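You operate a simulated robot arm through the tools that you are given. There is no shell and no other tool. Be economical: measure what you need, move in short steps, check, and stop when the job is done.

The job below is to be done with a simulated two-armed robot. You get a single attempt, and the scene is never put back.

TASK
Pump the press stand's cartridge into the blue cup till its tape shows empty, then uncap it.
Fine: swing the arm aside, stand the cartridge and its cap on the side table. Set down upright: clear cartridge.

Only the result counts: the job must be done as asked and must still hold three seconds after the hand-in. Knocking over, shifting, dropping, spilling or breaking anything else fails it. Lids that push on must go on centred and level and be pressed home; caps that screw on are set level and turned clockwise until they are tight.

THE ROBOT
Two 7-joint arms with two-finger parallel grippers on one trunk, on a base that drives. Base frame: it is fixed to the floor where the robot stands at the start and does not move with it; the origin is under the middle of the robot, x ahead of it, y to its left, z up. Units: m, rad, N and s.
The left shoulder is at the start at [0.027, 0.174, 1.426], the right one opposite. With the tool pointing down near the work surface each hand reaches from about 0.1 to 0.6 m from the robot's upright axis, wherever it stands, measured 20 degrees to its own side. Places, roughly: clear cartridge [-1, 0.75, 1.25]; steel arm [0.6, -0.1, 1.3]; top of the side table [0.7, 0.2, 0.9]. Payload 3.6 kg a hand.
The TCP of each hand is the grasp point between the finger pads, 0.03 m short of the fingertips. In the tool frame z runs along the fingers and y along their closing line. Largest opening 0.11 m; finger width 0.02, thickness 0.01; the body of the gripper, 0.048 by 0.112 m, starts 0.055 m behind the TCP.
Orientation is told as [roll, pitch, yaw] about the base's x, y, z axes, in that order, counted from this pose: with the fingers straight down and closing along the base's y, the tool's x points along the base's -x, its y along +y and its z along -z.

THE INTERFACE
- The arms move only by the tool send_rows. It takes "left_plan", "right_plan" or both (then of equal length, played together; a hand with none holds still); each is a list that holds one entry, the list of rows, each a list of 7 numbers: the shift along the base's x, y, z in units of 250 mm (1.0 is 250 mm), then the turn, a rotation vector about the base's x, y, z in units of 120 degrees (1.0 is 120 degrees), then the gripper command, from -1 (fully open) to 1 (shut), values between in proportion. In form: [[[x, y, z, wx, wy, wz, claw], ...]]. A call has 1 to 8 rows; each row is the pose to reach, as a shift and turn from the pose commanded when the call began. A call with a number of a shift or a turn outside -1 to 1 is refused whole. A row lasts 0.2 s, in which the tool goes at most 0.05 m and 0.15 rad; a call with a longer step from one row to the next is refused whole, and so is a gripper value outside its range. Where a pose cannot be reached the arm comes as near as it can. A force on the tool above 50 N (or 10 N above the force at the start of the call, whichever is more), or a blocked arm, ends the call early, and 0.2 s more pass. Each finger travels about 0.153 m/s and halts on what it meets, pressing with about 20 N; the grip force reading is that of the motor and also rises with nothing between the fingers. The clock runs only during rows and for 0.2 s after the last one: add rows that repeat a pose to give the fingers time. It gives the time, the measured TCP pose, the force on the tool (base axes), the opening and the grip force at its end, in the units of the frame above (readings bear some noise), with the torque about the TCP (base axes, N m) and any sound that the robot's microphone picked up, and new pictures: "views" is both (left out), scene, wrist or none (wrist: the cameras of the hands that moved).
- Cameras (640 x 400 px; columns grow to the right, rows downward): "scene" is now at [0.1032, -0.0145, 1.6151]; the picture's right is [-0.25, -0.97, 0.00], its down [-0.41, 0.11, -0.90] and it looks along [0.87, -0.23, -0.43] (base axes); focal length 214 px, centre (320, 200). "left" rides on the left gripper at [0.072, -0.017, -0.103] in its tool frame; the picture's right is [0.23, 0.97, 0.00], its down [-0.76, 0.18, -0.62] and it looks along [-0.61, 0.14, 0.78] (tool axes); focal length 222 px, centre (320, 200). "right" rides on the right gripper at [0.072, 0.017, -0.103] in its tool frame; the picture's right is [-0.23, 0.97, 0.00], its down [-0.76, -0.18, -0.62] and it looks along [-0.61, -0.14, 0.78] (tool axes); focal length 222 px, centre (320, 200). There is no depth. A picture from a camera that has moved, and an enlarged one, comes with that camera's place and axes in the base frame and with its lens. The place of the scene camera against the robot may be out by one fixed shift of up to 0.018 m in any direction.
- slide_trunk(by): slides the trunk up (or, below 0, down) by that many m; the arms and the scene camera ride with it, the base frame stays. It gives what a move gives, with no picture.
- base_move(legs): drives the robot by 1 to 6 legs, each [ahead, left, turn to the left] in m, m and rad, along the robot's own axes; the way and the turn of a leg run together, so that a leg with both is an arc; at most 1.5 m and 3.142 rad a leg. The arms and the cameras ride along, it lands a little off, and it stops where it bumps. It gives what a move gives, and a new picture of the scene camera.
- pan_tilt(pan, tilt): turns the head with the scene camera to pan (to the left, within 1.501 rad either way) and tilt (down, from -0.506 to 1.204), counted from straight ahead of the robot. It gives what a move gives, and a new picture of the scene camera.
- close_up(camera, box): a new picture of the part [left, top, right, bottom] of that camera's present view, enlarged. It takes no simulated time.
- close_job(): hands the job in; it is judged then, once.

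Work in short steps. Places have to be worked out from the pictures, the camera data and where the tool is seen: move nearer, look again, correct. Check each grasp and each placing, and mend what went wrong. You have 120 turns and 260 pictures in all, those below and enlarged ones among them. Open the grippers and draw the arms clear of the work before you hand the job in, unless the task says otherwise; then end with one line.

The tools are called after ">>>" by a JSON object that holds its "api" and its "payload". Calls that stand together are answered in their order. send_rows: Moves the arms, as the interface text tells. Its arguments: {"type":"object","properties":{"left_plan":{"type":"array"},"right_plan":{"type":"array"},"views":{"type":"string","enum":["both","scene","wrist","none"]}},"required":[]} The other tools are called the same way: slide_trunk (by) slides the trunk up or down; base_move (legs) drives the base; pan_tilt (pan, tilt) turns the head that bears the scene camera; close_up (camera, box) takes an enlarged picture of a part of a camera's view; close_job () hands the job in.

At the start:

```text
t: 0.0
left_eef_pos: [0.3445, 0.0565, 1.5835]
left_tool_rot: [0.0, 0.0, 0.0]
left_ft_force: [0.1, 0.2, 0.0]
left_moment: [-0.04, -0.03, 0.03]
left_finger_gap: 0.1096
left_finger_force: 0.0
right_eef_pos: [0.3102, -0.1558, 1.5832]
right_tool_rot: [0.002, 0.004, 0.0]
right_ft_force: [-0.7, 0.6, 0.4]
right_moment: [0.04, 0.0, 0.01]
right_finger_gap: 0.1103
right_finger_force: 0.0
trunk travel left (down, up): [-0.54, 0.223]
robot x, y, heading: [0.0022, 0.0024, -0.001]
head pan, tilt: [-0.257, 0.442]
```

scene: 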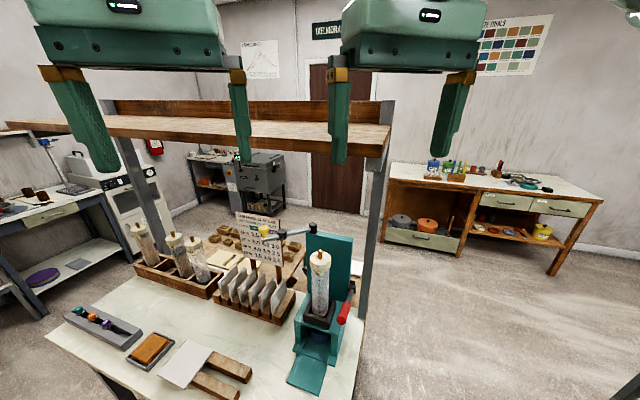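
right: 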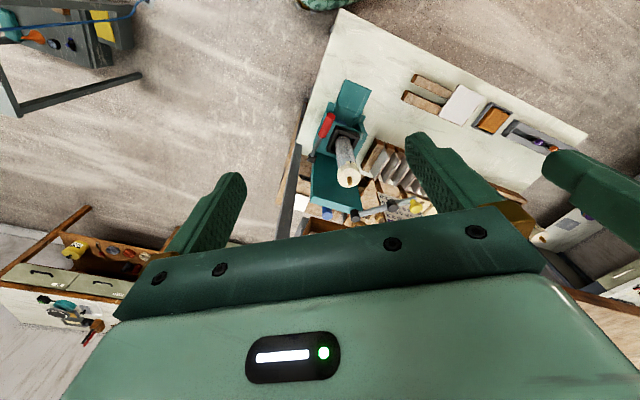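
left: 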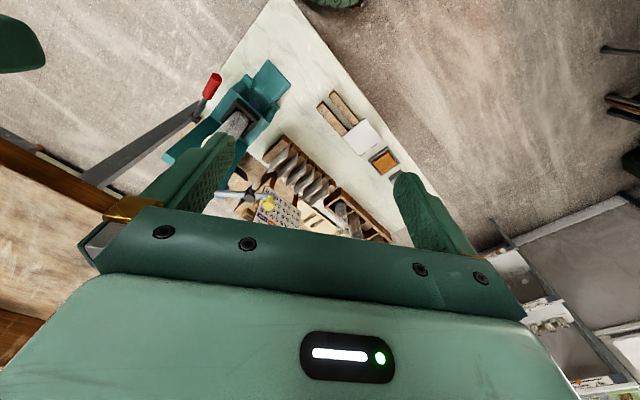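

I see a bench ahead with a teal press stand and a cartridge, but the clear cartridge is listed behind me to the left. I look around first.

>>> {"api": "close_up", "payload": {"camera": "scene", "box": [220, 200, 380, 400]}}

>>> {"api": "pan_tilt", "payload": {"pan": 1.5, "tilt": 0.4}}

```text
2.00 times, centred on (300, 300) of scene
camera zoom: at [0.1032, -0.0145, 1.6151], right [-0.25, -0.97, 0.0], down [-0.41, 0.11, -0.9], along [0.87, -0.23, -0.43], focal length 429 px, centre (360, 0)
```

zoom: 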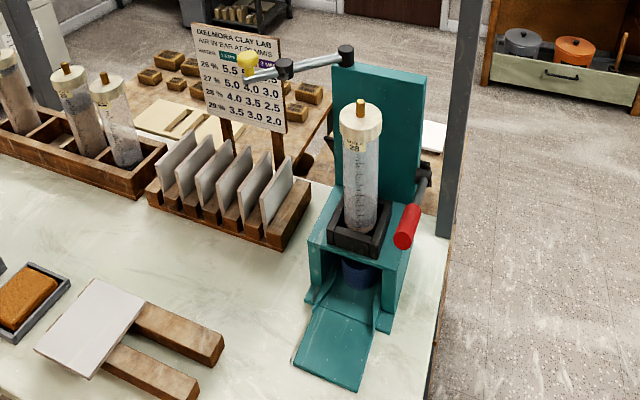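

```text
t: 1.8
left_eef_pos: [0.3428, 0.057, 1.5826]
left_tool_rot: [-0.001, 0.001, 0.002]
left_ft_force: [0.4, 0.7, 0.0]
left_moment: [-0.03, 0.0, 0.03]
left_finger_gap: 0.11
left_finger_force: 0.0
right_eef_pos: [0.3105, -0.1579, 1.583]
right_tool_rot: [0.002, 0.001, -0.001]
right_ft_force: [-0.8, 0.0, -0.6]
right_moment: [0.0, 0.03, 0.0]
right_finger_gap: 0.1097
right_finger_force: 0.0
trunk travel left (down, up): [-0.54, 0.223]
robot x, y, heading: [-0.0028, -0.0002, -0.001]
head pan, tilt: [1.499, 0.4]
camera scene: at [0.0207, 0.1011, 1.6191], right [1.0, -0.07, 0.0], down [-0.03, -0.39, -0.92], along [0.07, 0.92, -0.39], focal length 214 px, centre (320, 200)
```

scene: 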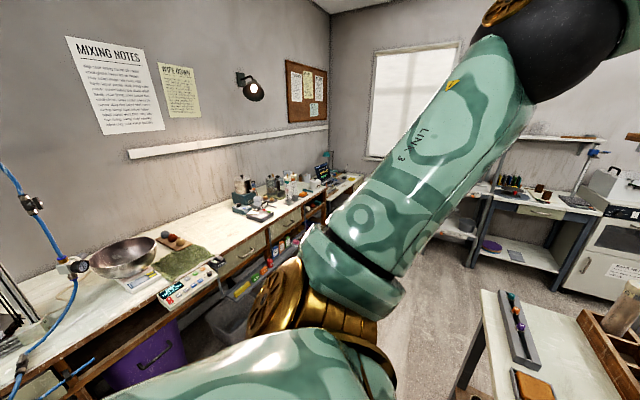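

The stand in front holds a cartridge with a cap, and there is a blue-hose station behind me on the left. I turn the robot in place to see behind me.

>>> {"api": "base_move", "payload": {"legs": [[-0.15, 0, 0], [0, 0, 1.4]]}}

>>> {"api": "pan_tilt", "payload": {"pan": 0.9, "tilt": 0.4}}

```text
t: 6.6
left_eef_pos: [-0.1525, 0.3484, 1.5825]
left_tool_rot: [-0.002, 0.0, 1.418]
left_ft_force: [-0.5, 0.6, -0.1]
left_moment: [0.01, -0.01, -0.01]
left_finger_gap: 0.1099
left_finger_force: 0.1
right_eef_pos: [0.0529, 0.2827, 1.5842]
right_tool_rot: [0.001, 0.0, 1.416]
right_ft_force: [-0.4, -0.3, 0.2]
right_moment: [0.01, 0.01, 0.01]
right_finger_gap: 0.1102
right_finger_force: 0.0
trunk travel left (down, up): [-0.54, 0.223]
robot x, y, heading: [-0.1477, -0.0003, 1.416]
head pan, tilt: [1.499, 0.4]
camera scene: at [-0.242, 0.048, 1.6191], right [0.23, 0.97, 0.0], down [0.38, -0.09, -0.92], along [-0.9, 0.21, -0.39], focal length 214 px, centre (320, 200)
```

scene: 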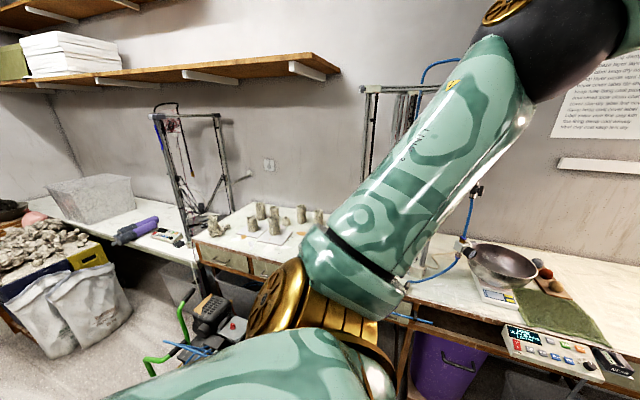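

```text
t: 7.6
left_eef_pos: [-0.1532, 0.349, 1.5832]
left_tool_rot: [0.0, -0.001, 1.418]
left_ft_force: [-0.4, 0.1, -0.4]
left_moment: [0.0, 0.0, 0.01]
left_finger_gap: 0.1102
left_finger_force: 0.0
right_eef_pos: [0.0524, 0.2826, 1.5833]
right_tool_rot: [0.003, 0.001, 1.415]
right_ft_force: [0.3, 0.7, 0.2]
right_moment: [-0.05, 0.01, -0.02]
right_finger_gap: 0.1101
right_finger_force: 0.0
trunk travel left (down, up): [-0.54, 0.223]
robot x, y, heading: [-0.1482, 0.0004, 1.414]
head pan, tilt: [0.901, 0.4]
camera scene: at [-0.2146, 0.0952, 1.6191], right [0.73, 0.68, 0.0], down [0.26, -0.29, -0.92], along [-0.62, 0.68, -0.39], focal length 214 px, centre (320, 200)
```

scene: 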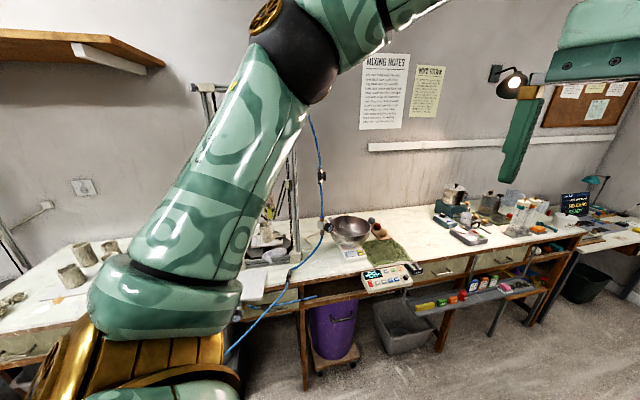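

The frame at about [-1, 0.75] is an extruder rig hidden by my own arm. I turn further to face it.

>>> {"api": "base_move", "payload": {"legs": [[0, 0, 0.95]]}}

>>> {"api": "pan_tilt", "payload": {"pan": 0.0, "tilt": 0.4}}

```text
t: 10.4
left_eef_pos: [-0.4277, 0.2116, 1.5825]
left_tool_rot: [0.0, 0.001, 2.33]
left_ft_force: [0.8, -0.5, 0.6]
left_moment: [0.01, 0.01, 0.03]
left_finger_gap: 0.1102
left_finger_force: 0.1
right_eef_pos: [-0.2497, 0.3334, 1.5832]
right_tool_rot: [0.002, 0.002, 2.328]
right_ft_force: [0.1, 0.3, -0.5]
right_moment: [0.01, -0.02, 0.01]
right_finger_gap: 0.11
right_finger_force: 0.1
trunk travel left (down, up): [-0.54, 0.223]
robot x, y, heading: [-0.1455, -0.0019, 2.33]
head pan, tilt: [0.901, 0.4]
camera scene: at [-0.2596, 0.0144, 1.6191], right [-0.09, 1.0, 0.0], down [0.39, 0.03, -0.92], along [-0.92, -0.08, -0.39], focal length 214 px, centre (320, 200)
```

scene: 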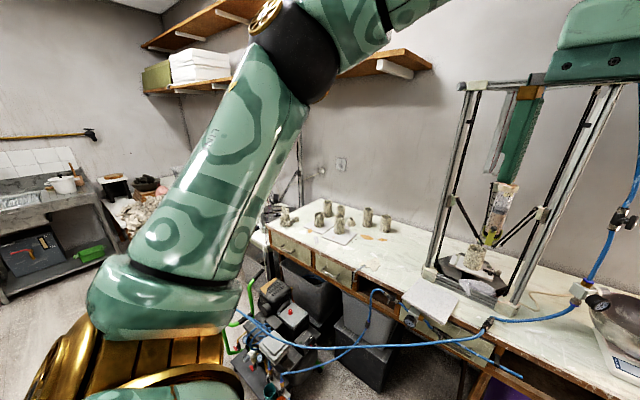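

```text
t: 11.6
left_eef_pos: [-0.4272, 0.2111, 1.5829]
left_tool_rot: [-0.003, 0.001, 2.33]
left_ft_force: [0.0, -0.7, -0.5]
left_moment: [-0.01, -0.01, 0.04]
left_finger_gap: 0.11
left_finger_force: 0.1
right_eef_pos: [-0.2502, 0.3332, 1.5837]
right_tool_rot: [0.0, 0.003, 2.33]
right_ft_force: [-0.2, 0.3, -0.1]
right_moment: [0.0, -0.03, -0.02]
right_finger_gap: 0.11
right_finger_force: 0.1
trunk travel left (down, up): [-0.54, 0.223]
robot x, y, heading: [-0.1506, -0.0007, 2.331]
head pan, tilt: [0.0, 0.4]
camera scene: at [-0.2311, 0.0897, 1.6191], right [0.73, 0.69, 0.0], down [0.27, -0.28, -0.92], along [-0.63, 0.67, -0.39], focal length 214 px, centre (320, 200)
```

scene: 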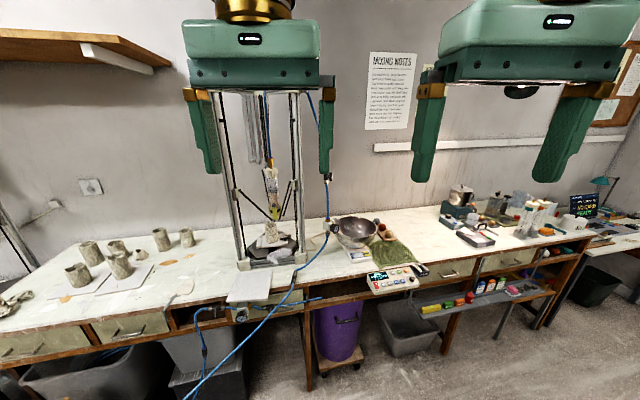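

A delta printer with a cartridge is visible there. I zoom in on it, and on the rest of the bench.

>>> {"api": "close_up", "payload": {"camera": "scene", "box": [200, 140, 360, 300]}}

>>> {"api": "close_up", "payload": {"camera": "scene", "box": [360, 160, 640, 320]}}

```text
2.50 times, centred on (280, 220) of scene
camera zoom: at [-0.2311, 0.0897, 1.6191], right [0.73, 0.69, 0.0], down [0.27, -0.28, -0.92], along [-0.63, 0.67, -0.39], focal length 536 px, centre (420, 150)
```

zoom: 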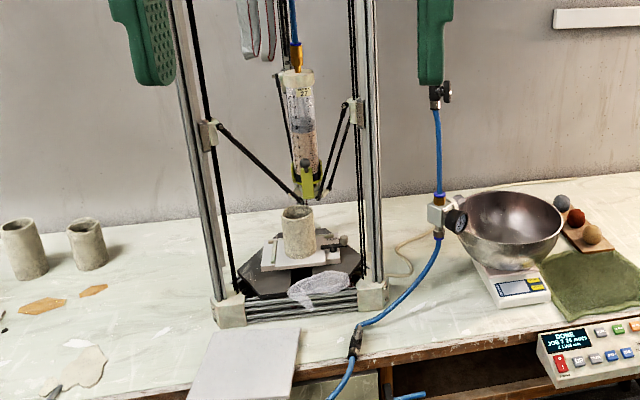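

```text
2.29 times, centred on (500, 240) of scene
camera zoom: at [-0.2311, 0.0897, 1.6191], right [0.73, 0.69, 0.0], down [0.27, -0.28, -0.92], along [-0.63, 0.67, -0.39], focal length 490 px, centre (-91, 109)
```

zoom: 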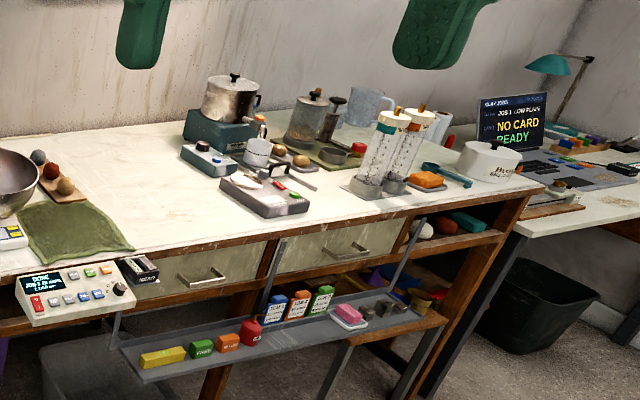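

The press stand with the red lever and blue cup is clearly the one in front of my start pose; the printer here is a separate thing. I drive back facing it.

>>> {"api": "base_move", "payload": {"legs": [[0, 0, -2.331]]}}

>>> {"api": "pan_tilt", "payload": {"pan": -0.1, "tilt": 0.7}}

```text
t: 17.3
left_eef_pos: [0.1872, 0.0857, 1.5833]
left_tool_rot: [-0.003, 0.001, 0.09]
left_ft_force: [-0.1, -0.2, -0.8]
left_moment: [-0.01, -0.02, -0.01]
left_finger_gap: 0.1098
left_finger_force: 0.0
right_eef_pos: [0.1732, -0.1295, 1.5845]
right_tool_rot: [0.002, 0.001, 0.089]
right_ft_force: [-0.6, -0.2, -0.6]
right_moment: [-0.03, 0.02, 0.01]
right_finger_gap: 0.1099
right_finger_force: 0.1
trunk travel left (down, up): [-0.54, 0.223]
robot x, y, heading: [-0.1516, 0.0013, 0.096]
head pan, tilt: [0.0, 0.4]
camera scene: at [-0.0441, 0.0187, 1.6191], right [0.09, -1.0, 0.0], down [-0.39, -0.03, -0.92], along [0.92, 0.08, -0.39], focal length 214 px, centre (320, 200)
```

scene: 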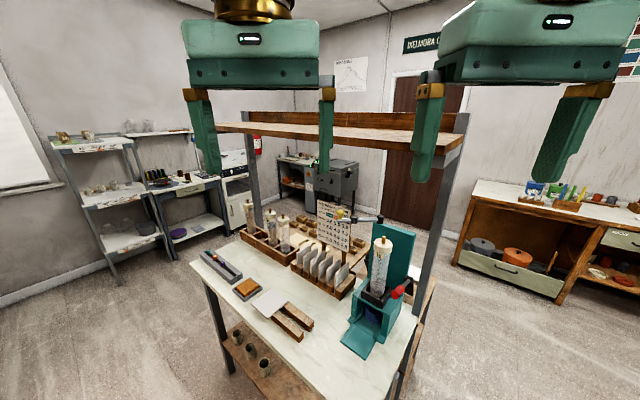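

```text
t: 18.1
left_eef_pos: [0.1865, 0.0866, 1.5839]
left_tool_rot: [-0.001, 0.001, 0.092]
left_ft_force: [-0.1, -1.7, 0.4]
left_moment: [0.03, 0.04, -0.01]
left_finger_gap: 0.11
left_finger_force: 0.1
right_eef_pos: [0.1729, -0.1287, 1.5846]
right_tool_rot: [0.0, 0.001, 0.089]
right_ft_force: [0.4, -0.2, -0.3]
right_moment: [0.02, -0.05, -0.02]
right_finger_gap: 0.1099
right_finger_force: 0.1
trunk travel left (down, up): [-0.54, 0.223]
robot x, y, heading: [-0.1503, 0.0006, 0.089]
head pan, tilt: [-0.099, 0.7]
camera scene: at [-0.0514, 0.0095, 1.5923], right [-0.01, -1.0, 0.0], down [-0.64, 0.01, -0.77], along [0.77, -0.01, -0.64], focal length 214 px, centre (320, 200)
```

scene: 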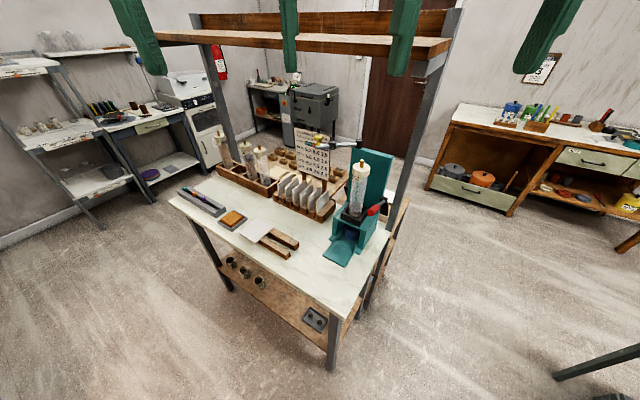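

The bench is angled to me, its near right corner at roughly [0.24, -0.07], and the stand sits near that end. I drive back to the start pose and zoom in on the stand.

>>> {"api": "base_move", "payload": {"legs": [[0, 0, -0.09], [0.15, 0, 0]]}}

>>> {"api": "pan_tilt", "payload": {"pan": -0.25, "tilt": 0.65}}

>>> {"api": "close_up", "payload": {"camera": "scene", "box": [240, 130, 400, 290]}}

>>> {"api": "close_up", "payload": {"camera": "right", "box": [260, 60, 460, 240]}}

```text
t: 19.9
left_eef_pos: [0.3392, 0.0587, 1.5828]
left_tool_rot: [0.0, 0.0, 0.006]
left_ft_force: [-0.1, -0.2, 1.0]
left_moment: [0.01, 0.0, -0.05]
left_finger_gap: 0.11
left_finger_force: 0.0
right_eef_pos: [0.3074, -0.1554, 1.5848]
right_tool_rot: [0.002, -0.001, 0.006]
right_ft_force: [0.1, 1.0, -0.3]
right_moment: [0.02, 0.0, 0.0]
right_finger_gap: 0.1101
right_finger_force: 0.0
trunk travel left (down, up): [-0.54, 0.223]
robot x, y, heading: [-0.0027, -0.0005, 0.006]
head pan, tilt: [-0.099, 0.7]
camera scene: at [0.0944, 0.0013, 1.5924], right [-0.09, -1.0, 0.0], down [-0.64, 0.06, -0.77], along [0.76, -0.07, -0.64], focal length 214 px, centre (320, 200)
```

scene: 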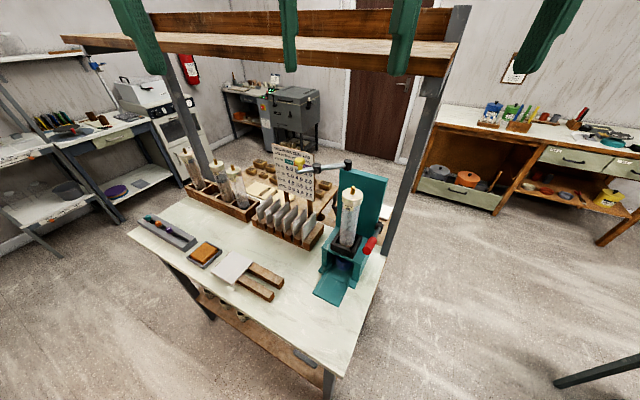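

```text
t: 20.6
left_eef_pos: [0.3443, 0.0593, 1.583]
left_tool_rot: [-0.002, 0.0, 0.007]
left_ft_force: [0.2, -0.6, -0.6]
left_moment: [0.04, 0.03, 0.0]
left_finger_gap: 0.11
left_finger_force: 0.0
right_eef_pos: [0.3103, -0.1541, 1.5836]
right_tool_rot: [0.002, 0.001, 0.006]
right_ft_force: [0.4, -0.9, 0.4]
right_moment: [0.02, 0.02, 0.02]
right_finger_gap: 0.1099
right_finger_force: 0.2
trunk travel left (down, up): [-0.54, 0.223]
robot x, y, heading: [-0.0034, 0.004, 0.002]
head pan, tilt: [-0.25, 0.649]
camera scene: at [0.097, -0.0117, 1.5964], right [-0.24, -0.97, 0.0], down [-0.59, 0.15, -0.8], along [0.77, -0.19, -0.61], focal length 214 px, centre (320, 200)
```

scene: 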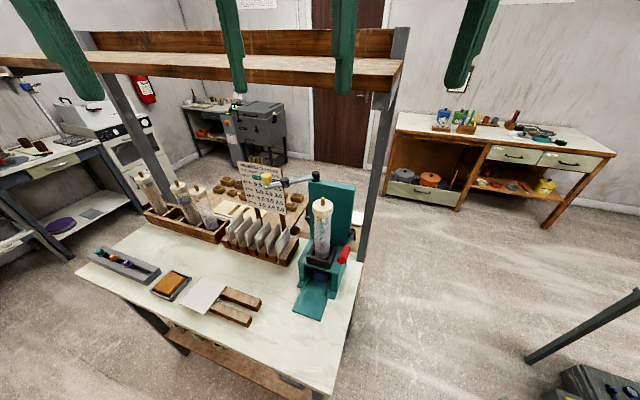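

```text
2.50 times, centred on (320, 210) of scene
camera zoom: at [0.097, -0.0117, 1.5964], right [-0.24, -0.97, 0.0], down [-0.59, 0.15, -0.8], along [0.77, -0.19, -0.61], focal length 536 px, centre (320, 175)
```

zoom: 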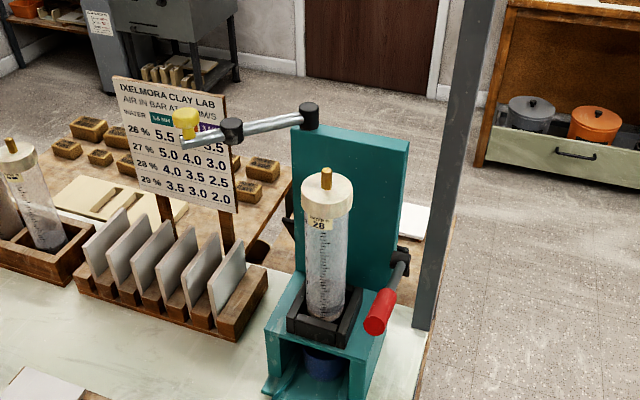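

```text
2.22 times, centred on (360, 150) of right
camera zoom: at [0.239, -0.1384, 1.6867], right [0.22, 0.98, 0.0], down [0.76, -0.17, 0.62], along [0.61, -0.14, -0.78], focal length 494 px, centre (231, 311)
```

zoom: 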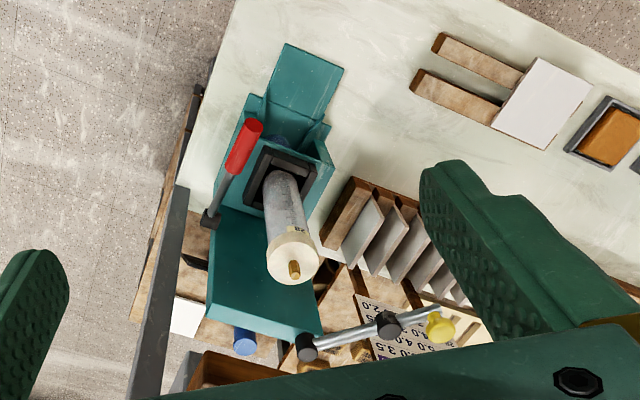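

Triangulating: red handle centre ≈ [0.452,-0.17,1.107], lever pivot ≈ [0.548,-0.234,1.082], cap top ≈ [0.575,-0.139,1.177], arm pivot ≈ [0.652,-0.136,1.253]. I bring the right hand above the handle, turned so that it will close across it.

>>> {"api": "send_rows", "payload": {"right_plan": [[[0.08, -0.01, -0.14, 0, 0, -0.04, -1], [0.16, -0.02, -0.28, 0, 0, -0.08, -1], [0.24, -0.03, -0.42, 0, 0, -0.12, -1], [0.32, -0.04, -0.56, 0, 0, -0.16, -1], [0.4, -0.045, -0.7, 0, 0, -0.2, -1], [0.48, -0.055, -0.84, 0, 0, -0.24, -1], [0.568, -0.064, -1.0, 0, 0, -0.279, -1], [0.568, -0.064, -1.0, 0, 0, -0.279, -1]]]}}

>>> {"api": "close_up", "payload": {"camera": "scene", "box": [240, 130, 400, 290]}}

```text
t: 21.4
left_eef_pos: [0.3385, 0.0583, 1.5823]
left_tool_rot: [-0.002, -0.001, 0.007]
left_ft_force: [-0.2, 1.0, -0.4]
left_moment: [0.0, -0.02, 0.04]
left_finger_gap: 0.11
left_finger_force: 0.0
right_eef_pos: [0.3543, -0.1599, 1.5053]
right_tool_rot: [0.016, -0.014, -0.201]
right_ft_force: [-6.7, -0.1, 11.8]
right_moment: [-0.25, -0.49, -0.14]
right_finger_gap: 0.1101
right_finger_force: 0.0
trunk travel left (down, up): [-0.54, 0.223]
robot x, y, heading: [-0.0045, -0.0018, 0.005]
head pan, tilt: [-0.25, 0.649]
stopped in row 3 (right hand): the force on the tool passed its limit at 88 N (the readings are from after the stop); the commanded pose is now the measured one
camera scene: at [0.0927, -0.0115, 1.5967], right [-0.24, -0.97, 0.0], down [-0.59, 0.15, -0.8], along [0.77, -0.19, -0.6], focal length 214 px, centre (320, 200)
camera right: at [0.2848, -0.1306, 1.6073], right [0.41, 0.91, 0.02], down [0.7, -0.33, 0.63], along [0.58, -0.25, -0.78], focal length 222 px, centre (320, 200)
```

scene: 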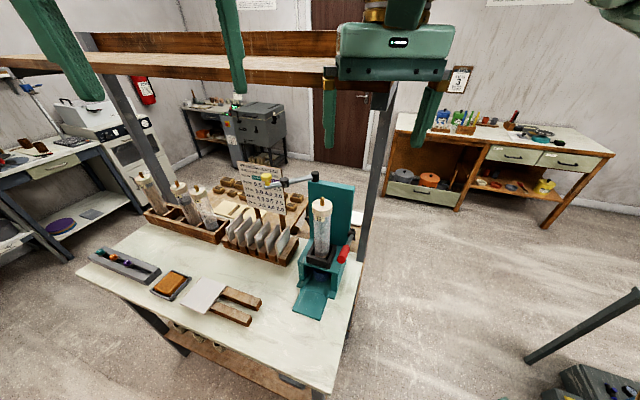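
right: 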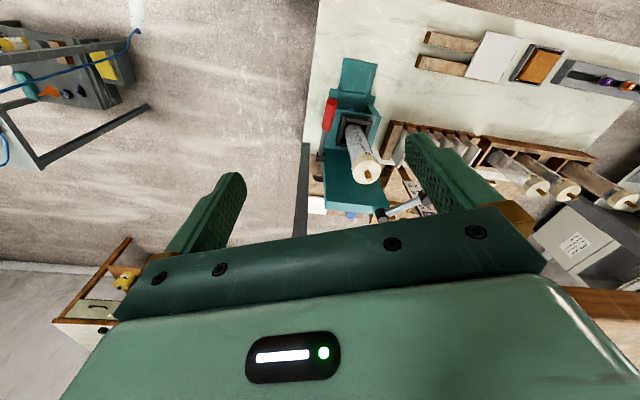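

```text
2.50 times, centred on (320, 210) of scene
camera zoom: at [0.0927, -0.0115, 1.5967], right [-0.24, -0.97, 0.0], down [-0.59, 0.15, -0.8], along [0.77, -0.19, -0.6], focal length 536 px, centre (320, 175)
```

zoom: 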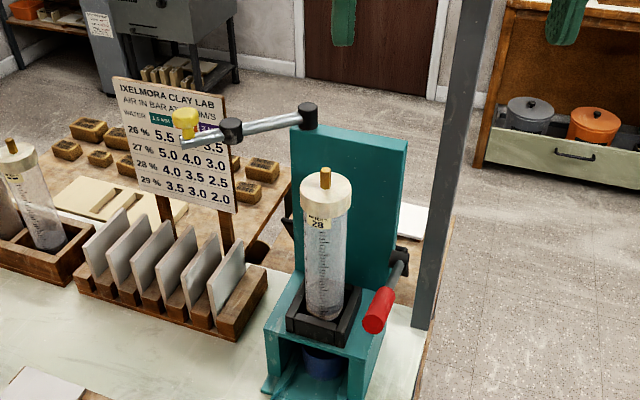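

The zoom shows nothing displaced, but the hand met 88 N at around z 1.5 with no visible obstacle near. I try a slow short descent to see whether there is real contact.

>>> {"api": "send_rows", "payload": {"right_plan": [[[0, 0, -0.02, 0, 0, 0, -1], [0, 0, -0.05, 0, 0, 0, -1], [0, 0, -0.1, 0, 0, 0, -1], [0, 0, -0.15, 0, 0, 0, -1]]], "views": "scene"}}

```text
t: 21.8
left_eef_pos: [0.3397, 0.0583, 1.5823]
left_tool_rot: [0.0, 0.001, 0.006]
left_ft_force: [-0.5, 0.2, 0.0]
left_moment: [0.01, 0.02, -0.01]
left_finger_gap: 0.1103
left_finger_force: 0.1
right_eef_pos: [0.3554, -0.1584, 1.5057]
right_tool_rot: [0.032, -0.031, -0.199]
right_ft_force: [-3.9, 0.3, 13.5]
right_moment: [-0.25, -0.32, -0.06]
right_finger_gap: 0.1099
right_finger_force: 0.2
trunk travel left (down, up): [-0.54, 0.223]
robot x, y, heading: [-0.0, 0.0018, 0.003]
head pan, tilt: [-0.25, 0.649]
stopped in row 2 (right hand): the force on the tool passed its limit at 62 N (the readings are from after the stop); the commanded pose is now the measured one
camera scene: at [0.0941, -0.0115, 1.5966], right [-0.24, -0.97, 0.0], down [-0.59, 0.15, -0.8], along [0.77, -0.19, -0.6], focal length 214 px, centre (320, 200)
```

scene: 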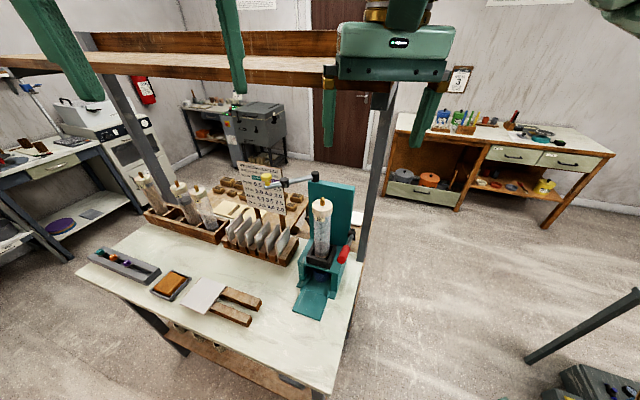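

The contact is real: the overhanging shelf (front corner re-triangulated at about [0.43,-0.22,1.55]) lies under the hand. I lift off it, then back the robot away before lowering.

>>> {"api": "send_rows", "payload": {"right_plan": [[[-0.02, 0, 0.05, 0, 0, 0, -1], [-0.1, 0, 0.15, 0, 0, 0.0, -1], [-0.25, 0, 0.3, 0, 0, 0.05, -1], [-0.35, 0, 0.3, 0, 0, 0.095, -1]]], "views": "scene"}}

>>> {"api": "base_move", "payload": {"legs": [[-0.25, 0, 0]]}}

>>> {"api": "slide_trunk", "payload": {"by": -0.25}}

>>> {"api": "pan_tilt", "payload": {"pan": -0.15, "tilt": 0.45}}

```text
refused: row 3 steps farther than a row can; nothing moved
```

```text
t: 22.7
left_eef_pos: [0.3284, 0.0588, 1.5812]
left_tool_rot: [-0.001, 0.005, 0.008]
left_ft_force: [-0.4, -0.4, 0.2]
left_moment: [-0.01, 0.03, 0.01]
left_finger_gap: 0.1101
left_finger_force: 0.1
right_eef_pos: [0.3475, -0.1603, 1.5059]
right_tool_rot: [0.036, -0.04, -0.201]
right_ft_force: [0.8, 1.1, 0.5]
right_moment: [0.05, 0.0, 0.01]
right_finger_gap: 0.11
right_finger_force: 0.0
trunk travel left (down, up): [-0.54, 0.223]
robot x, y, heading: [-0.0155, -0.0003, 0.003]
head pan, tilt: [-0.25, 0.649]
stopped in leg 1: the force on the tool passed its limit at 63 N (the readings are from after the stop); the commanded pose is now the measured one
camera scene: at [0.0825, -0.0116, 1.5963], right [-0.24, -0.97, 0.0], down [-0.59, 0.15, -0.8], along [0.77, -0.19, -0.61], focal length 214 px, centre (320, 200)
```

scene: 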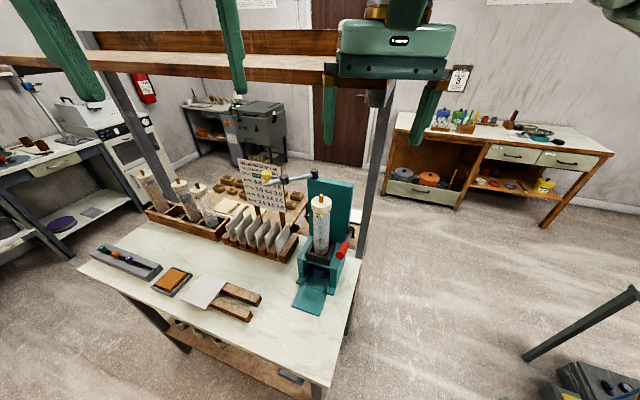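

```text
t: 23.2
left_eef_pos: [0.3247, 0.0574, 1.5684]
left_tool_rot: [-0.001, 0.003, 0.008]
left_ft_force: [-0.4, -0.5, -0.5]
left_moment: [-0.04, 0.02, -0.02]
left_finger_gap: 0.1101
left_finger_force: 0.0
right_eef_pos: [0.3433, -0.1596, 1.4998]
right_tool_rot: [0.05, -0.064, -0.201]
right_ft_force: [-5.0, 1.0, 9.5]
right_moment: [-0.24, -0.49, -0.09]
right_finger_gap: 0.11
right_finger_force: 0.0
trunk travel left (down, up): [-0.526, 0.237]
robot x, y, heading: [-0.0172, 0.0026, 0.007]
head pan, tilt: [-0.25, 0.649]
stopped: the force on the tool passed its limit at 73 N (the readings are from after the stop); the commanded pose is now the measured one
```

```text
t: 24.0
left_eef_pos: [0.3239, 0.0591, 1.5686]
left_tool_rot: [0.0, 0.003, 0.008]
left_ft_force: [-0.3, -0.2, -0.2]
left_moment: [-0.01, -0.02, -0.01]
left_finger_gap: 0.1101
left_finger_force: 0.1
right_eef_pos: [0.3444, -0.1601, 1.4995]
right_tool_rot: [0.051, -0.062, -0.202]
right_ft_force: [-4.2, -0.8, 11.9]
right_moment: [-0.18, -0.56, -0.06]
right_finger_gap: 0.1101
right_finger_force: 0.0
trunk travel left (down, up): [-0.526, 0.237]
robot x, y, heading: [-0.0164, -0.0033, 0.004]
head pan, tilt: [-0.15, 0.45]
camera scene: at [0.086, -0.0043, 1.6005], right [-0.14, -0.99, 0.0], down [-0.43, 0.06, -0.9], along [0.89, -0.13, -0.43], focal length 214 px, centre (320, 200)
```

scene: 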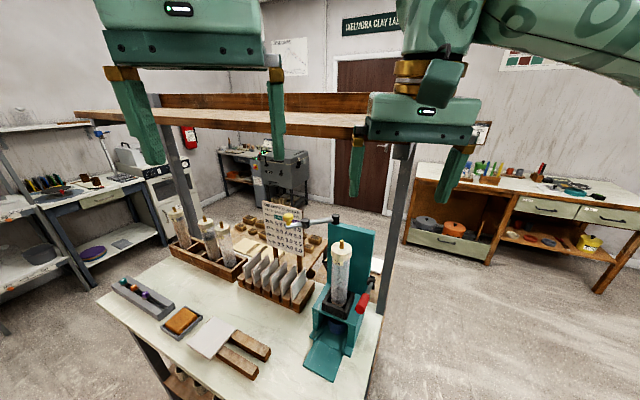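

The hand is still resting on the shelf edge. I lift it straight up only.

>>> {"api": "send_rows", "payload": {"right_plan": [[[0, 0, 0.05, 0, 0, 0, -1], [0, 0, 0.15, 0, 0, 0, -1], [0, 0, 0.3, 0, 0, 0, -1], [0, 0, 0.45, 0, 0, 0, -1]]]}}

```text
t: 25.0
left_eef_pos: [0.3231, 0.0599, 1.5681]
left_tool_rot: [0.0, 0.002, 0.006]
left_ft_force: [0.0, -0.3, -0.2]
left_moment: [-0.03, 0.0, 0.0]
left_finger_gap: 0.1098
left_finger_force: 0.0
right_eef_pos: [0.3401, -0.1554, 1.6147]
right_tool_rot: [0.051, -0.064, -0.207]
right_ft_force: [-1.1, -0.6, -0.1]
right_moment: [0.0, -0.05, 0.0]
right_finger_gap: 0.11
right_finger_force: 0.1
trunk travel left (down, up): [-0.526, 0.237]
robot x, y, heading: [-0.019, -0.0014, 0.005]
head pan, tilt: [-0.15, 0.45]
camera scene: at [0.0867, -0.0029, 1.6005], right [-0.14, -0.99, 0.0], down [-0.43, 0.06, -0.9], along [0.89, -0.13, -0.43], focal length 214 px, centre (320, 200)
camera right: at [0.2673, -0.1283, 1.715], right [0.42, 0.91, 0.06], down [0.66, -0.35, 0.66], along [0.62, -0.23, -0.75], focal length 222 px, centre (320, 200)
```

scene: 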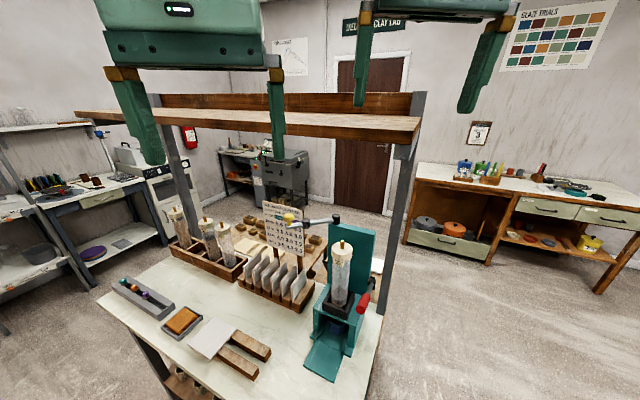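
right: 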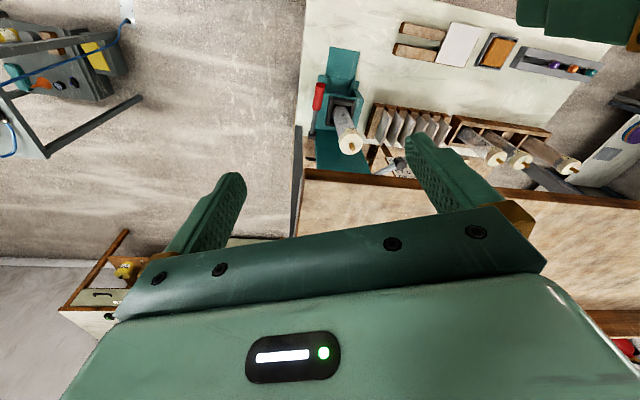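

The shelf's front corner is now fixed at ≈[0.35,-0.166,1.575], its edge running along (0.57,0.82); the stand is under it. I back the robot off.

>>> {"api": "base_move", "payload": {"legs": [[-0.35, 0, 0]]}}

```text
t: 27.2
left_eef_pos: [-0.0186, 0.0576, 1.5673]
left_tool_rot: [-0.001, 0.003, 0.014]
left_ft_force: [0.0, 0.3, -0.1]
left_moment: [0.0, -0.02, 0.01]
left_finger_gap: 0.1101
left_finger_force: 0.0
right_eef_pos: [-0.001, -0.1579, 1.6144]
right_tool_rot: [0.052, -0.06, -0.2]
right_ft_force: [0.1, -0.6, -0.1]
right_moment: [0.01, 0.01, 0.0]
right_finger_gap: 0.1097
right_finger_force: 0.1
trunk travel left (down, up): [-0.526, 0.237]
robot x, y, heading: [-0.3606, -0.0049, 0.009]
head pan, tilt: [-0.15, 0.45]
camera scene: at [-0.2562, -0.0068, 1.6003], right [-0.14, -0.99, 0.0], down [-0.43, 0.06, -0.9], along [0.89, -0.12, -0.44], focal length 214 px, centre (320, 200)
```

scene: 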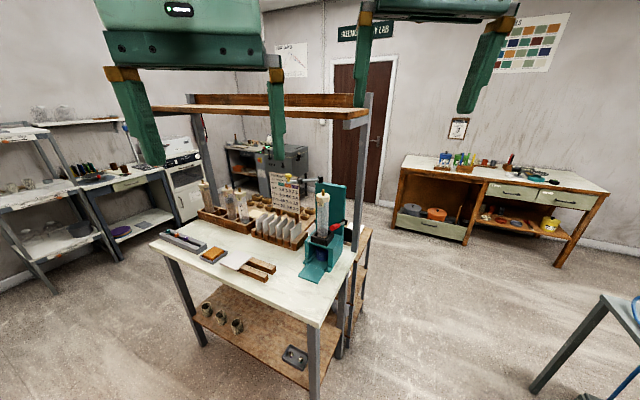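

Now I zoom in from here; the large baseline lets me refine the stand's position.

>>> {"api": "close_up", "payload": {"camera": "scene", "box": [265, 160, 375, 290]}}

>>> {"api": "close_up", "payload": {"camera": "scene", "box": [140, 180, 380, 400]}}

```text
3.08 times, centred on (320, 225) of scene
camera zoom: at [-0.2562, -0.0068, 1.6003], right [-0.14, -0.99, 0.0], down [-0.43, 0.06, -0.9], along [0.89, -0.12, -0.44], focal length 660 px, centre (320, 123)
```

zoom: 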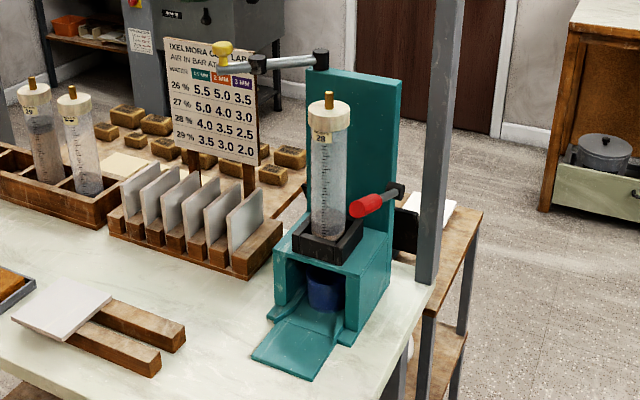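

```text
1.82 times, centred on (260, 290) of scene
camera zoom: at [-0.2562, -0.0068, 1.6003], right [-0.14, -0.99, 0.0], down [-0.43, 0.06, -0.9], along [0.89, -0.12, -0.44], focal length 390 px, centre (429, 36)
```

zoom: 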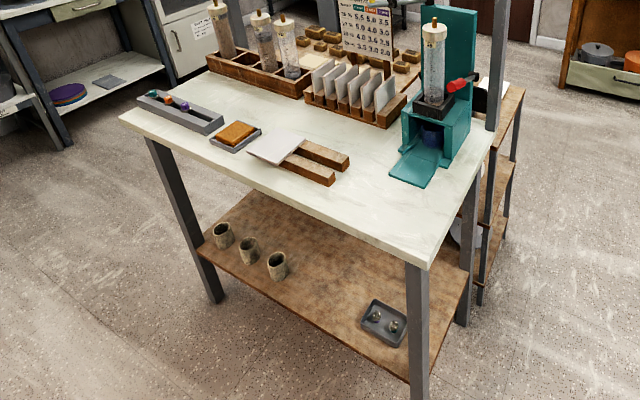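

Refined with the wide baseline: cap top ≈ [0.53,-0.14,1.245], handle centre ≈ [0.434,-0.17,1.15], lever pivot ≈ [0.54,-0.236,1.10]. I lower the trunk so that the arms can work beneath the shelf.

>>> {"api": "slide_trunk", "payload": {"by": -0.2}}

>>> {"api": "send_rows", "payload": {"right_plan": [[[0, 0, -0.1, -0.01, 0.01, -0.03, -1], [0, 0, -0.2, -0.02, 0.02, -0.06, -1], [0, 0, -0.3, -0.025, 0.029, -0.1, -1], [0, 0, -0.4, -0.025, 0.029, -0.14, -1], [0, 0, -0.5, -0.025, 0.029, -0.185, -1], [0, 0, -0.55, -0.025, 0.029, -0.185, -1]]], "views": "scene"}}

```text
t: 29.4
left_eef_pos: [-0.0202, 0.0573, 1.3667]
left_tool_rot: [-0.001, 0.003, 0.016]
left_ft_force: [-0.2, -0.4, -0.4]
left_moment: [0.02, 0.03, 0.02]
left_finger_gap: 0.1097
left_finger_force: 0.0
right_eef_pos: [-0.0022, -0.1575, 1.415]
right_tool_rot: [0.053, -0.062, -0.198]
right_ft_force: [-0.1, 0.4, 0.7]
right_moment: [-0.03, 0.01, -0.03]
right_finger_gap: 0.11
right_finger_force: 0.0
trunk travel left (down, up): [-0.326, 0.437]
robot x, y, heading: [-0.3687, -0.0049, 0.008]
head pan, tilt: [-0.15, 0.45]
```

```text
t: 30.8
left_eef_pos: [-0.0195, 0.0573, 1.3677]
left_tool_rot: [0.0, 0.003, 0.015]
left_ft_force: [0.4, 0.5, 0.3]
left_moment: [0.03, 0.0, 0.0]
left_finger_gap: 0.1097
left_finger_force: 0.1
right_eef_pos: [-0.0009, -0.1566, 1.2776]
right_tool_rot: [-0.017, -0.027, -0.584]
right_ft_force: [0.8, 0.3, 1.0]
right_moment: [-0.01, 0.0, 0.04]
right_finger_gap: 0.1101
right_finger_force: 0.1
trunk travel left (down, up): [-0.326, 0.437]
robot x, y, heading: [-0.3651, -0.0008, 0.005]
head pan, tilt: [-0.15, 0.45]
camera scene: at [-0.2079, -0.0063, 1.3986], right [-0.14, -0.99, 0.0], down [-0.43, 0.06, -0.9], along [0.89, -0.12, -0.44], focal length 214 px, centre (320, 200)
```

scene: 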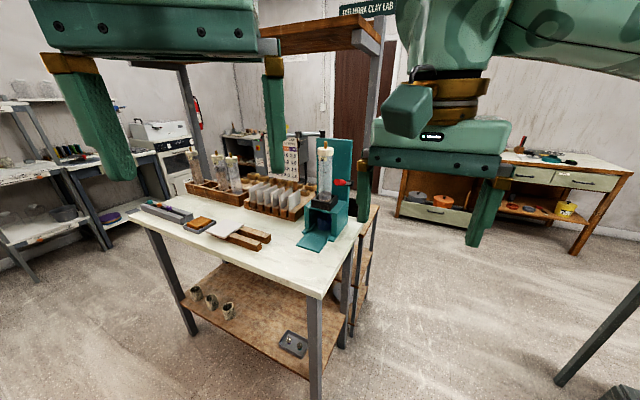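

The hand is now under shelf height. I tuck the left hand out to the left so it's clear, then drive back in.

>>> {"api": "send_rows", "payload": {"left_plan": [[[-0.1, 0.15, 0, 0, 0, 0, -1], [-0.2, 0.3, 0, 0, 0, 0, -1], [-0.3, 0.45, 0, 0, 0, 0, -1], [-0.4, 0.6, 0, 0, 0, 0, -1]]], "views": "none"}}

>>> {"api": "base_move", "payload": {"legs": [[0.36, 0, 0]]}}

>>> {"api": "send_rows", "payload": {"right_plan": [[[0, 0, 0, 0, 0, 0, -1]]], "views": "wrist"}}

```text
t: 31.8
left_eef_pos: [-0.1225, 0.2126, 1.3686]
left_tool_rot: [-0.001, 0.003, 0.015]
left_ft_force: [0.0, 1.1, -0.7]
left_moment: [-0.01, -0.03, 0.0]
left_finger_gap: 0.1101
left_finger_force: 0.1
right_eef_pos: [-0.0022, -0.1548, 1.2794]
right_tool_rot: [-0.019, -0.024, -0.582]
right_ft_force: [-1.0, -0.5, 0.3]
right_moment: [-0.03, -0.03, 0.02]
right_finger_gap: 0.1101
right_finger_force: 0.0
trunk travel left (down, up): [-0.326, 0.437]
robot x, y, heading: [-0.3653, -0.0061, 0.012]
head pan, tilt: [-0.15, 0.45]
```

```text
t: 34.1
left_eef_pos: [0.2384, 0.2154, 1.3678]
left_tool_rot: [0.0, 0.003, 0.014]
left_ft_force: [0.7, 0.1, 0.4]
left_moment: [-0.02, 0.04, -0.02]
left_finger_gap: 0.1098
left_finger_force: 0.1
right_eef_pos: [0.3565, -0.1522, 1.2781]
right_tool_rot: [-0.019, -0.025, -0.586]
right_ft_force: [0.2, -0.2, -0.2]
right_moment: [0.01, -0.02, 0.0]
right_finger_gap: 0.11
right_finger_force: 0.0
trunk travel left (down, up): [-0.326, 0.437]
robot x, y, heading: [-0.0052, 0.0031, 0.011]
head pan, tilt: [-0.15, 0.45]
camera scene: at [0.1494, -0.002, 1.3985], right [-0.14, -0.99, 0.0], down [-0.43, 0.06, -0.9], along [0.89, -0.12, -0.44], focal length 214 px, centre (320, 200)
```

scene: 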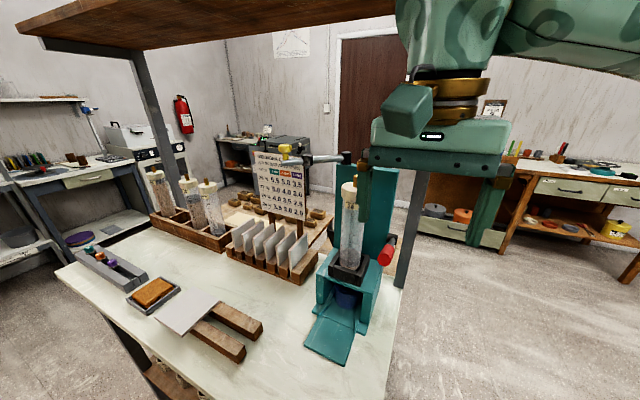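

```text
t: 34.5
left_eef_pos: [0.2351, 0.2158, 1.3694]
left_tool_rot: [0.001, 0.003, 0.015]
left_ft_force: [-0.8, -0.2, 0.0]
left_moment: [0.01, 0.0, 0.0]
left_finger_gap: 0.1101
left_finger_force: 0.2
right_eef_pos: [0.3558, -0.1511, 1.2793]
right_tool_rot: [-0.019, -0.025, -0.585]
right_ft_force: [-0.8, -0.3, 0.2]
right_moment: [-0.01, 0.0, 0.02]
right_finger_gap: 0.1101
right_finger_force: 0.1
trunk travel left (down, up): [-0.326, 0.437]
robot x, y, heading: [-0.0051, 0.0013, 0.015]
head pan, tilt: [-0.15, 0.45]
camera right: at [0.3038, -0.0957, 1.3795], right [0.73, 0.69, -0.01], down [0.53, -0.55, 0.65], along [0.44, -0.48, -0.76], focal length 222 px, centre (320, 200)
```

right: 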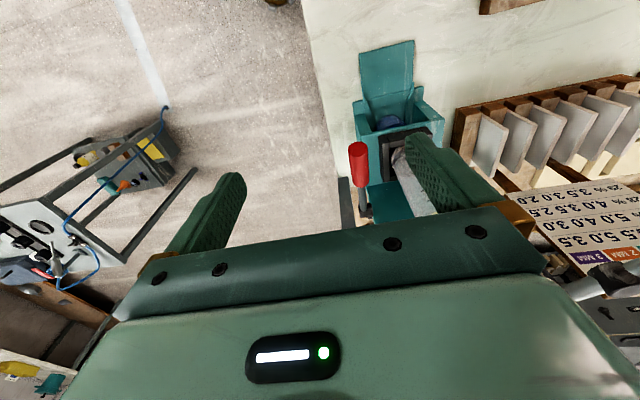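

The wrist view confirms the handle at [0.432,-0.169,1.15]. The stand wall leaves little room for a finger beside the handle, so I'll close the fingers and press the handle's outer end from above first. I go just over it.

>>> {"api": "send_rows", "payload": {"right_plan": [[[0, 0, 0, 0, 0, 0, 1], [0, 0, 0, 0, 0, 0, 1], [0.1, -0.015, -0.08, 0, 0, 0, 1], [0.2, -0.03, -0.16, 0, 0, 0, 1], [0.245, -0.036, -0.257, 0, 0, 0, 1]]]}}

>>> {"api": "close_up", "payload": {"camera": "scene", "box": [280, 150, 440, 350]}}

```text
t: 35.7
left_eef_pos: [0.2377, 0.2149, 1.3684]
left_tool_rot: [0.001, 0.003, 0.015]
left_ft_force: [-0.1, 0.2, -0.1]
left_moment: [0.0, -0.03, 0.0]
left_finger_gap: 0.1102
left_finger_force: 0.0
right_eef_pos: [0.4196, -0.1612, 1.2125]
right_tool_rot: [-0.019, -0.026, -0.586]
right_ft_force: [-0.3, 0.0, -0.4]
right_moment: [-0.03, -0.02, -0.03]
right_finger_gap: 0.0
right_finger_force: 19.4
trunk travel left (down, up): [-0.326, 0.437]
robot x, y, heading: [-0.0081, 0.0026, 0.01]
head pan, tilt: [-0.15, 0.45]
camera scene: at [0.1493, -0.0024, 1.3985], right [-0.14, -0.99, 0.0], down [-0.43, 0.06, -0.9], along [0.89, -0.12, -0.44], focal length 214 px, centre (320, 200)
camera right: at [0.3671, -0.1043, 1.3125], right [0.73, 0.69, -0.01], down [0.53, -0.55, 0.65], along [0.44, -0.48, -0.76], focal length 222 px, centre (320, 200)
```

scene: 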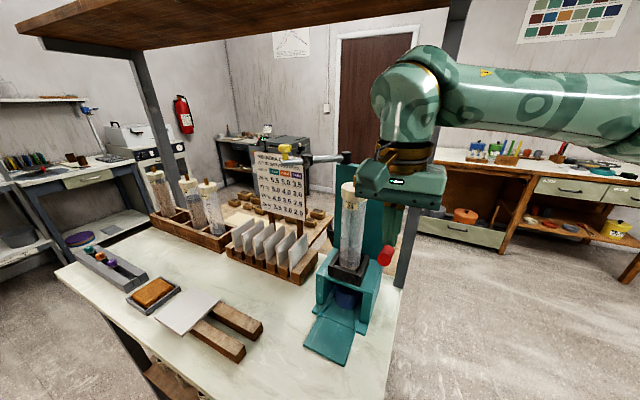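
right: 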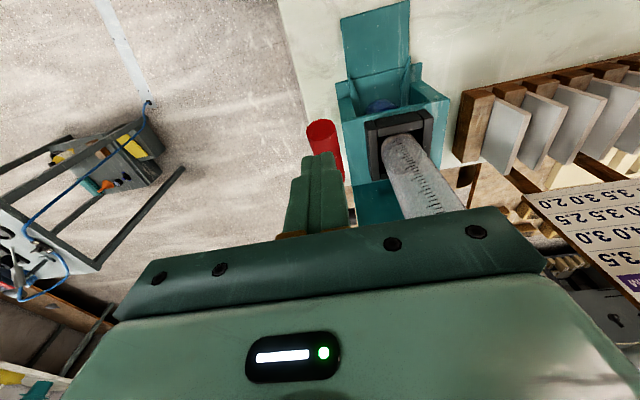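

```text
2.00 times, centred on (360, 250) of scene
camera zoom: at [0.1493, -0.0024, 1.3985], right [-0.14, -0.99, 0.0], down [-0.43, 0.06, -0.9], along [0.89, -0.12, -0.44], focal length 429 px, centre (240, 100)
```

zoom: 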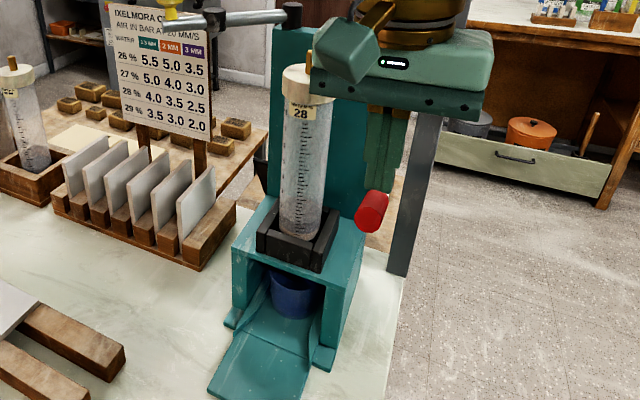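

The view is excellent: fingers sit over the handle, but the gripper body would come close to the cap when descending. I lift a little and turn the hand about 90° so that its long side runs along the lever.

>>> {"api": "send_rows", "payload": {"right_plan": [[[0, 0, 0.1, 0, 0, 0.07, 1], [-0.02, 0, 0.16, 0, 0, 0.14, 1], [-0.02, 0, 0.16, 0, 0, 0.21, 1], [-0.02, 0, 0.16, 0, 0, 0.28, 1], [-0.02, 0, 0.16, 0, 0, 0.35, 1], [-0.02, 0, 0.16, 0, 0, 0.42, 1], [-0.02, 0, 0.16, 0, 0, 0.49, 1], [-0.02, 0, 0.16, 0, 0, 0.56, 1]]], "views": "none"}}

>>> {"api": "send_rows", "payload": {"right_plan": [[[0, 0, 0, 0, 0, 0.07, 1], [0, 0, -0.02, 0, 0, 0.14, 1], [0, 0, -0.06, 0, 0, 0.19, 1], [0.01, 0, -0.14, 0, 0, 0.19, 1]]], "views": "wrist"}}

>>> {"api": "close_up", "payload": {"camera": "scene", "box": [280, 150, 440, 350]}}

```text
t: 37.5
left_eef_pos: [0.2371, 0.2155, 1.3687]
left_tool_rot: [0.0, 0.004, 0.013]
left_ft_force: [-0.2, -0.3, 0.3]
left_moment: [0.01, -0.04, 0.02]
left_finger_gap: 0.1099
left_finger_force: 0.1
right_eef_pos: [0.412, -0.1614, 1.2526]
right_tool_rot: [-0.017, -0.027, 0.248]
right_ft_force: [0.3, -1.1, 0.7]
right_moment: [0.02, -0.01, -0.01]
right_finger_gap: 0.0
right_finger_force: 20.0
right hand out of reach, approached as far as the arm can: row 7, 8
trunk travel left (down, up): [-0.326, 0.437]
robot x, y, heading: [-0.0069, 0.0016, 0.008]
head pan, tilt: [-0.15, 0.45]
```

```text
t: 38.5
left_eef_pos: [0.2367, 0.2162, 1.3673]
left_tool_rot: [-0.001, 0.005, 0.015]
left_ft_force: [-0.2, 0.0, -0.1]
left_moment: [-0.03, 0.0, -0.01]
left_finger_gap: 0.11
left_finger_force: 0.0
right_eef_pos: [0.4091, -0.179, 1.2156]
right_tool_rot: [-0.044, -0.087, 0.37]
right_ft_force: [0.1, 0.1, -0.1]
right_moment: [-0.01, 0.01, -0.01]
right_finger_gap: 0.0003
right_finger_force: 20.0
right hand out of reach, approached as far as the arm can: row 1, 2, 3, 4
trunk travel left (down, up): [-0.326, 0.437]
robot x, y, heading: [-0.0057, -0.0009, 0.012]
head pan, tilt: [-0.15, 0.45]
camera right: at [0.3271, -0.1884, 1.3116], right [-0.14, 0.99, -0.02], down [0.71, 0.11, 0.69], along [0.69, 0.08, -0.72], focal length 222 px, centre (320, 200)
```

right: 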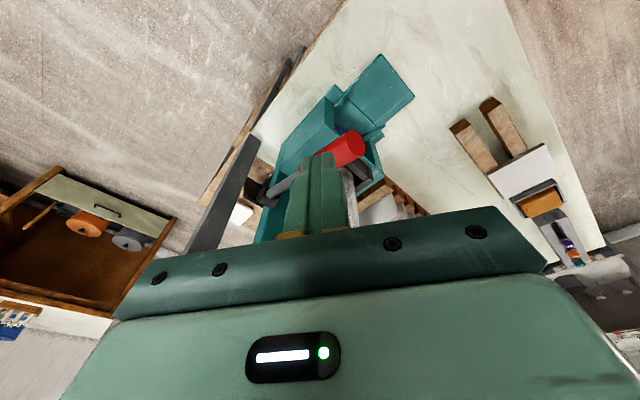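

```text
2.00 times, centred on (360, 250) of scene
camera zoom: at [0.1487, -0.0016, 1.3986], right [-0.14, -0.99, 0.0], down [-0.43, 0.06, -0.9], along [0.89, -0.12, -0.44], focal length 429 px, centre (240, 100)
```

zoom: 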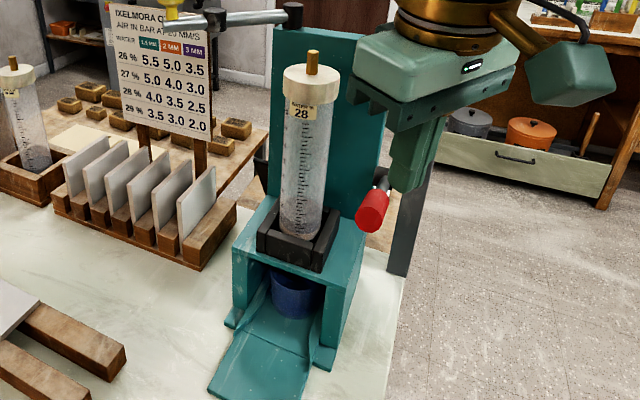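

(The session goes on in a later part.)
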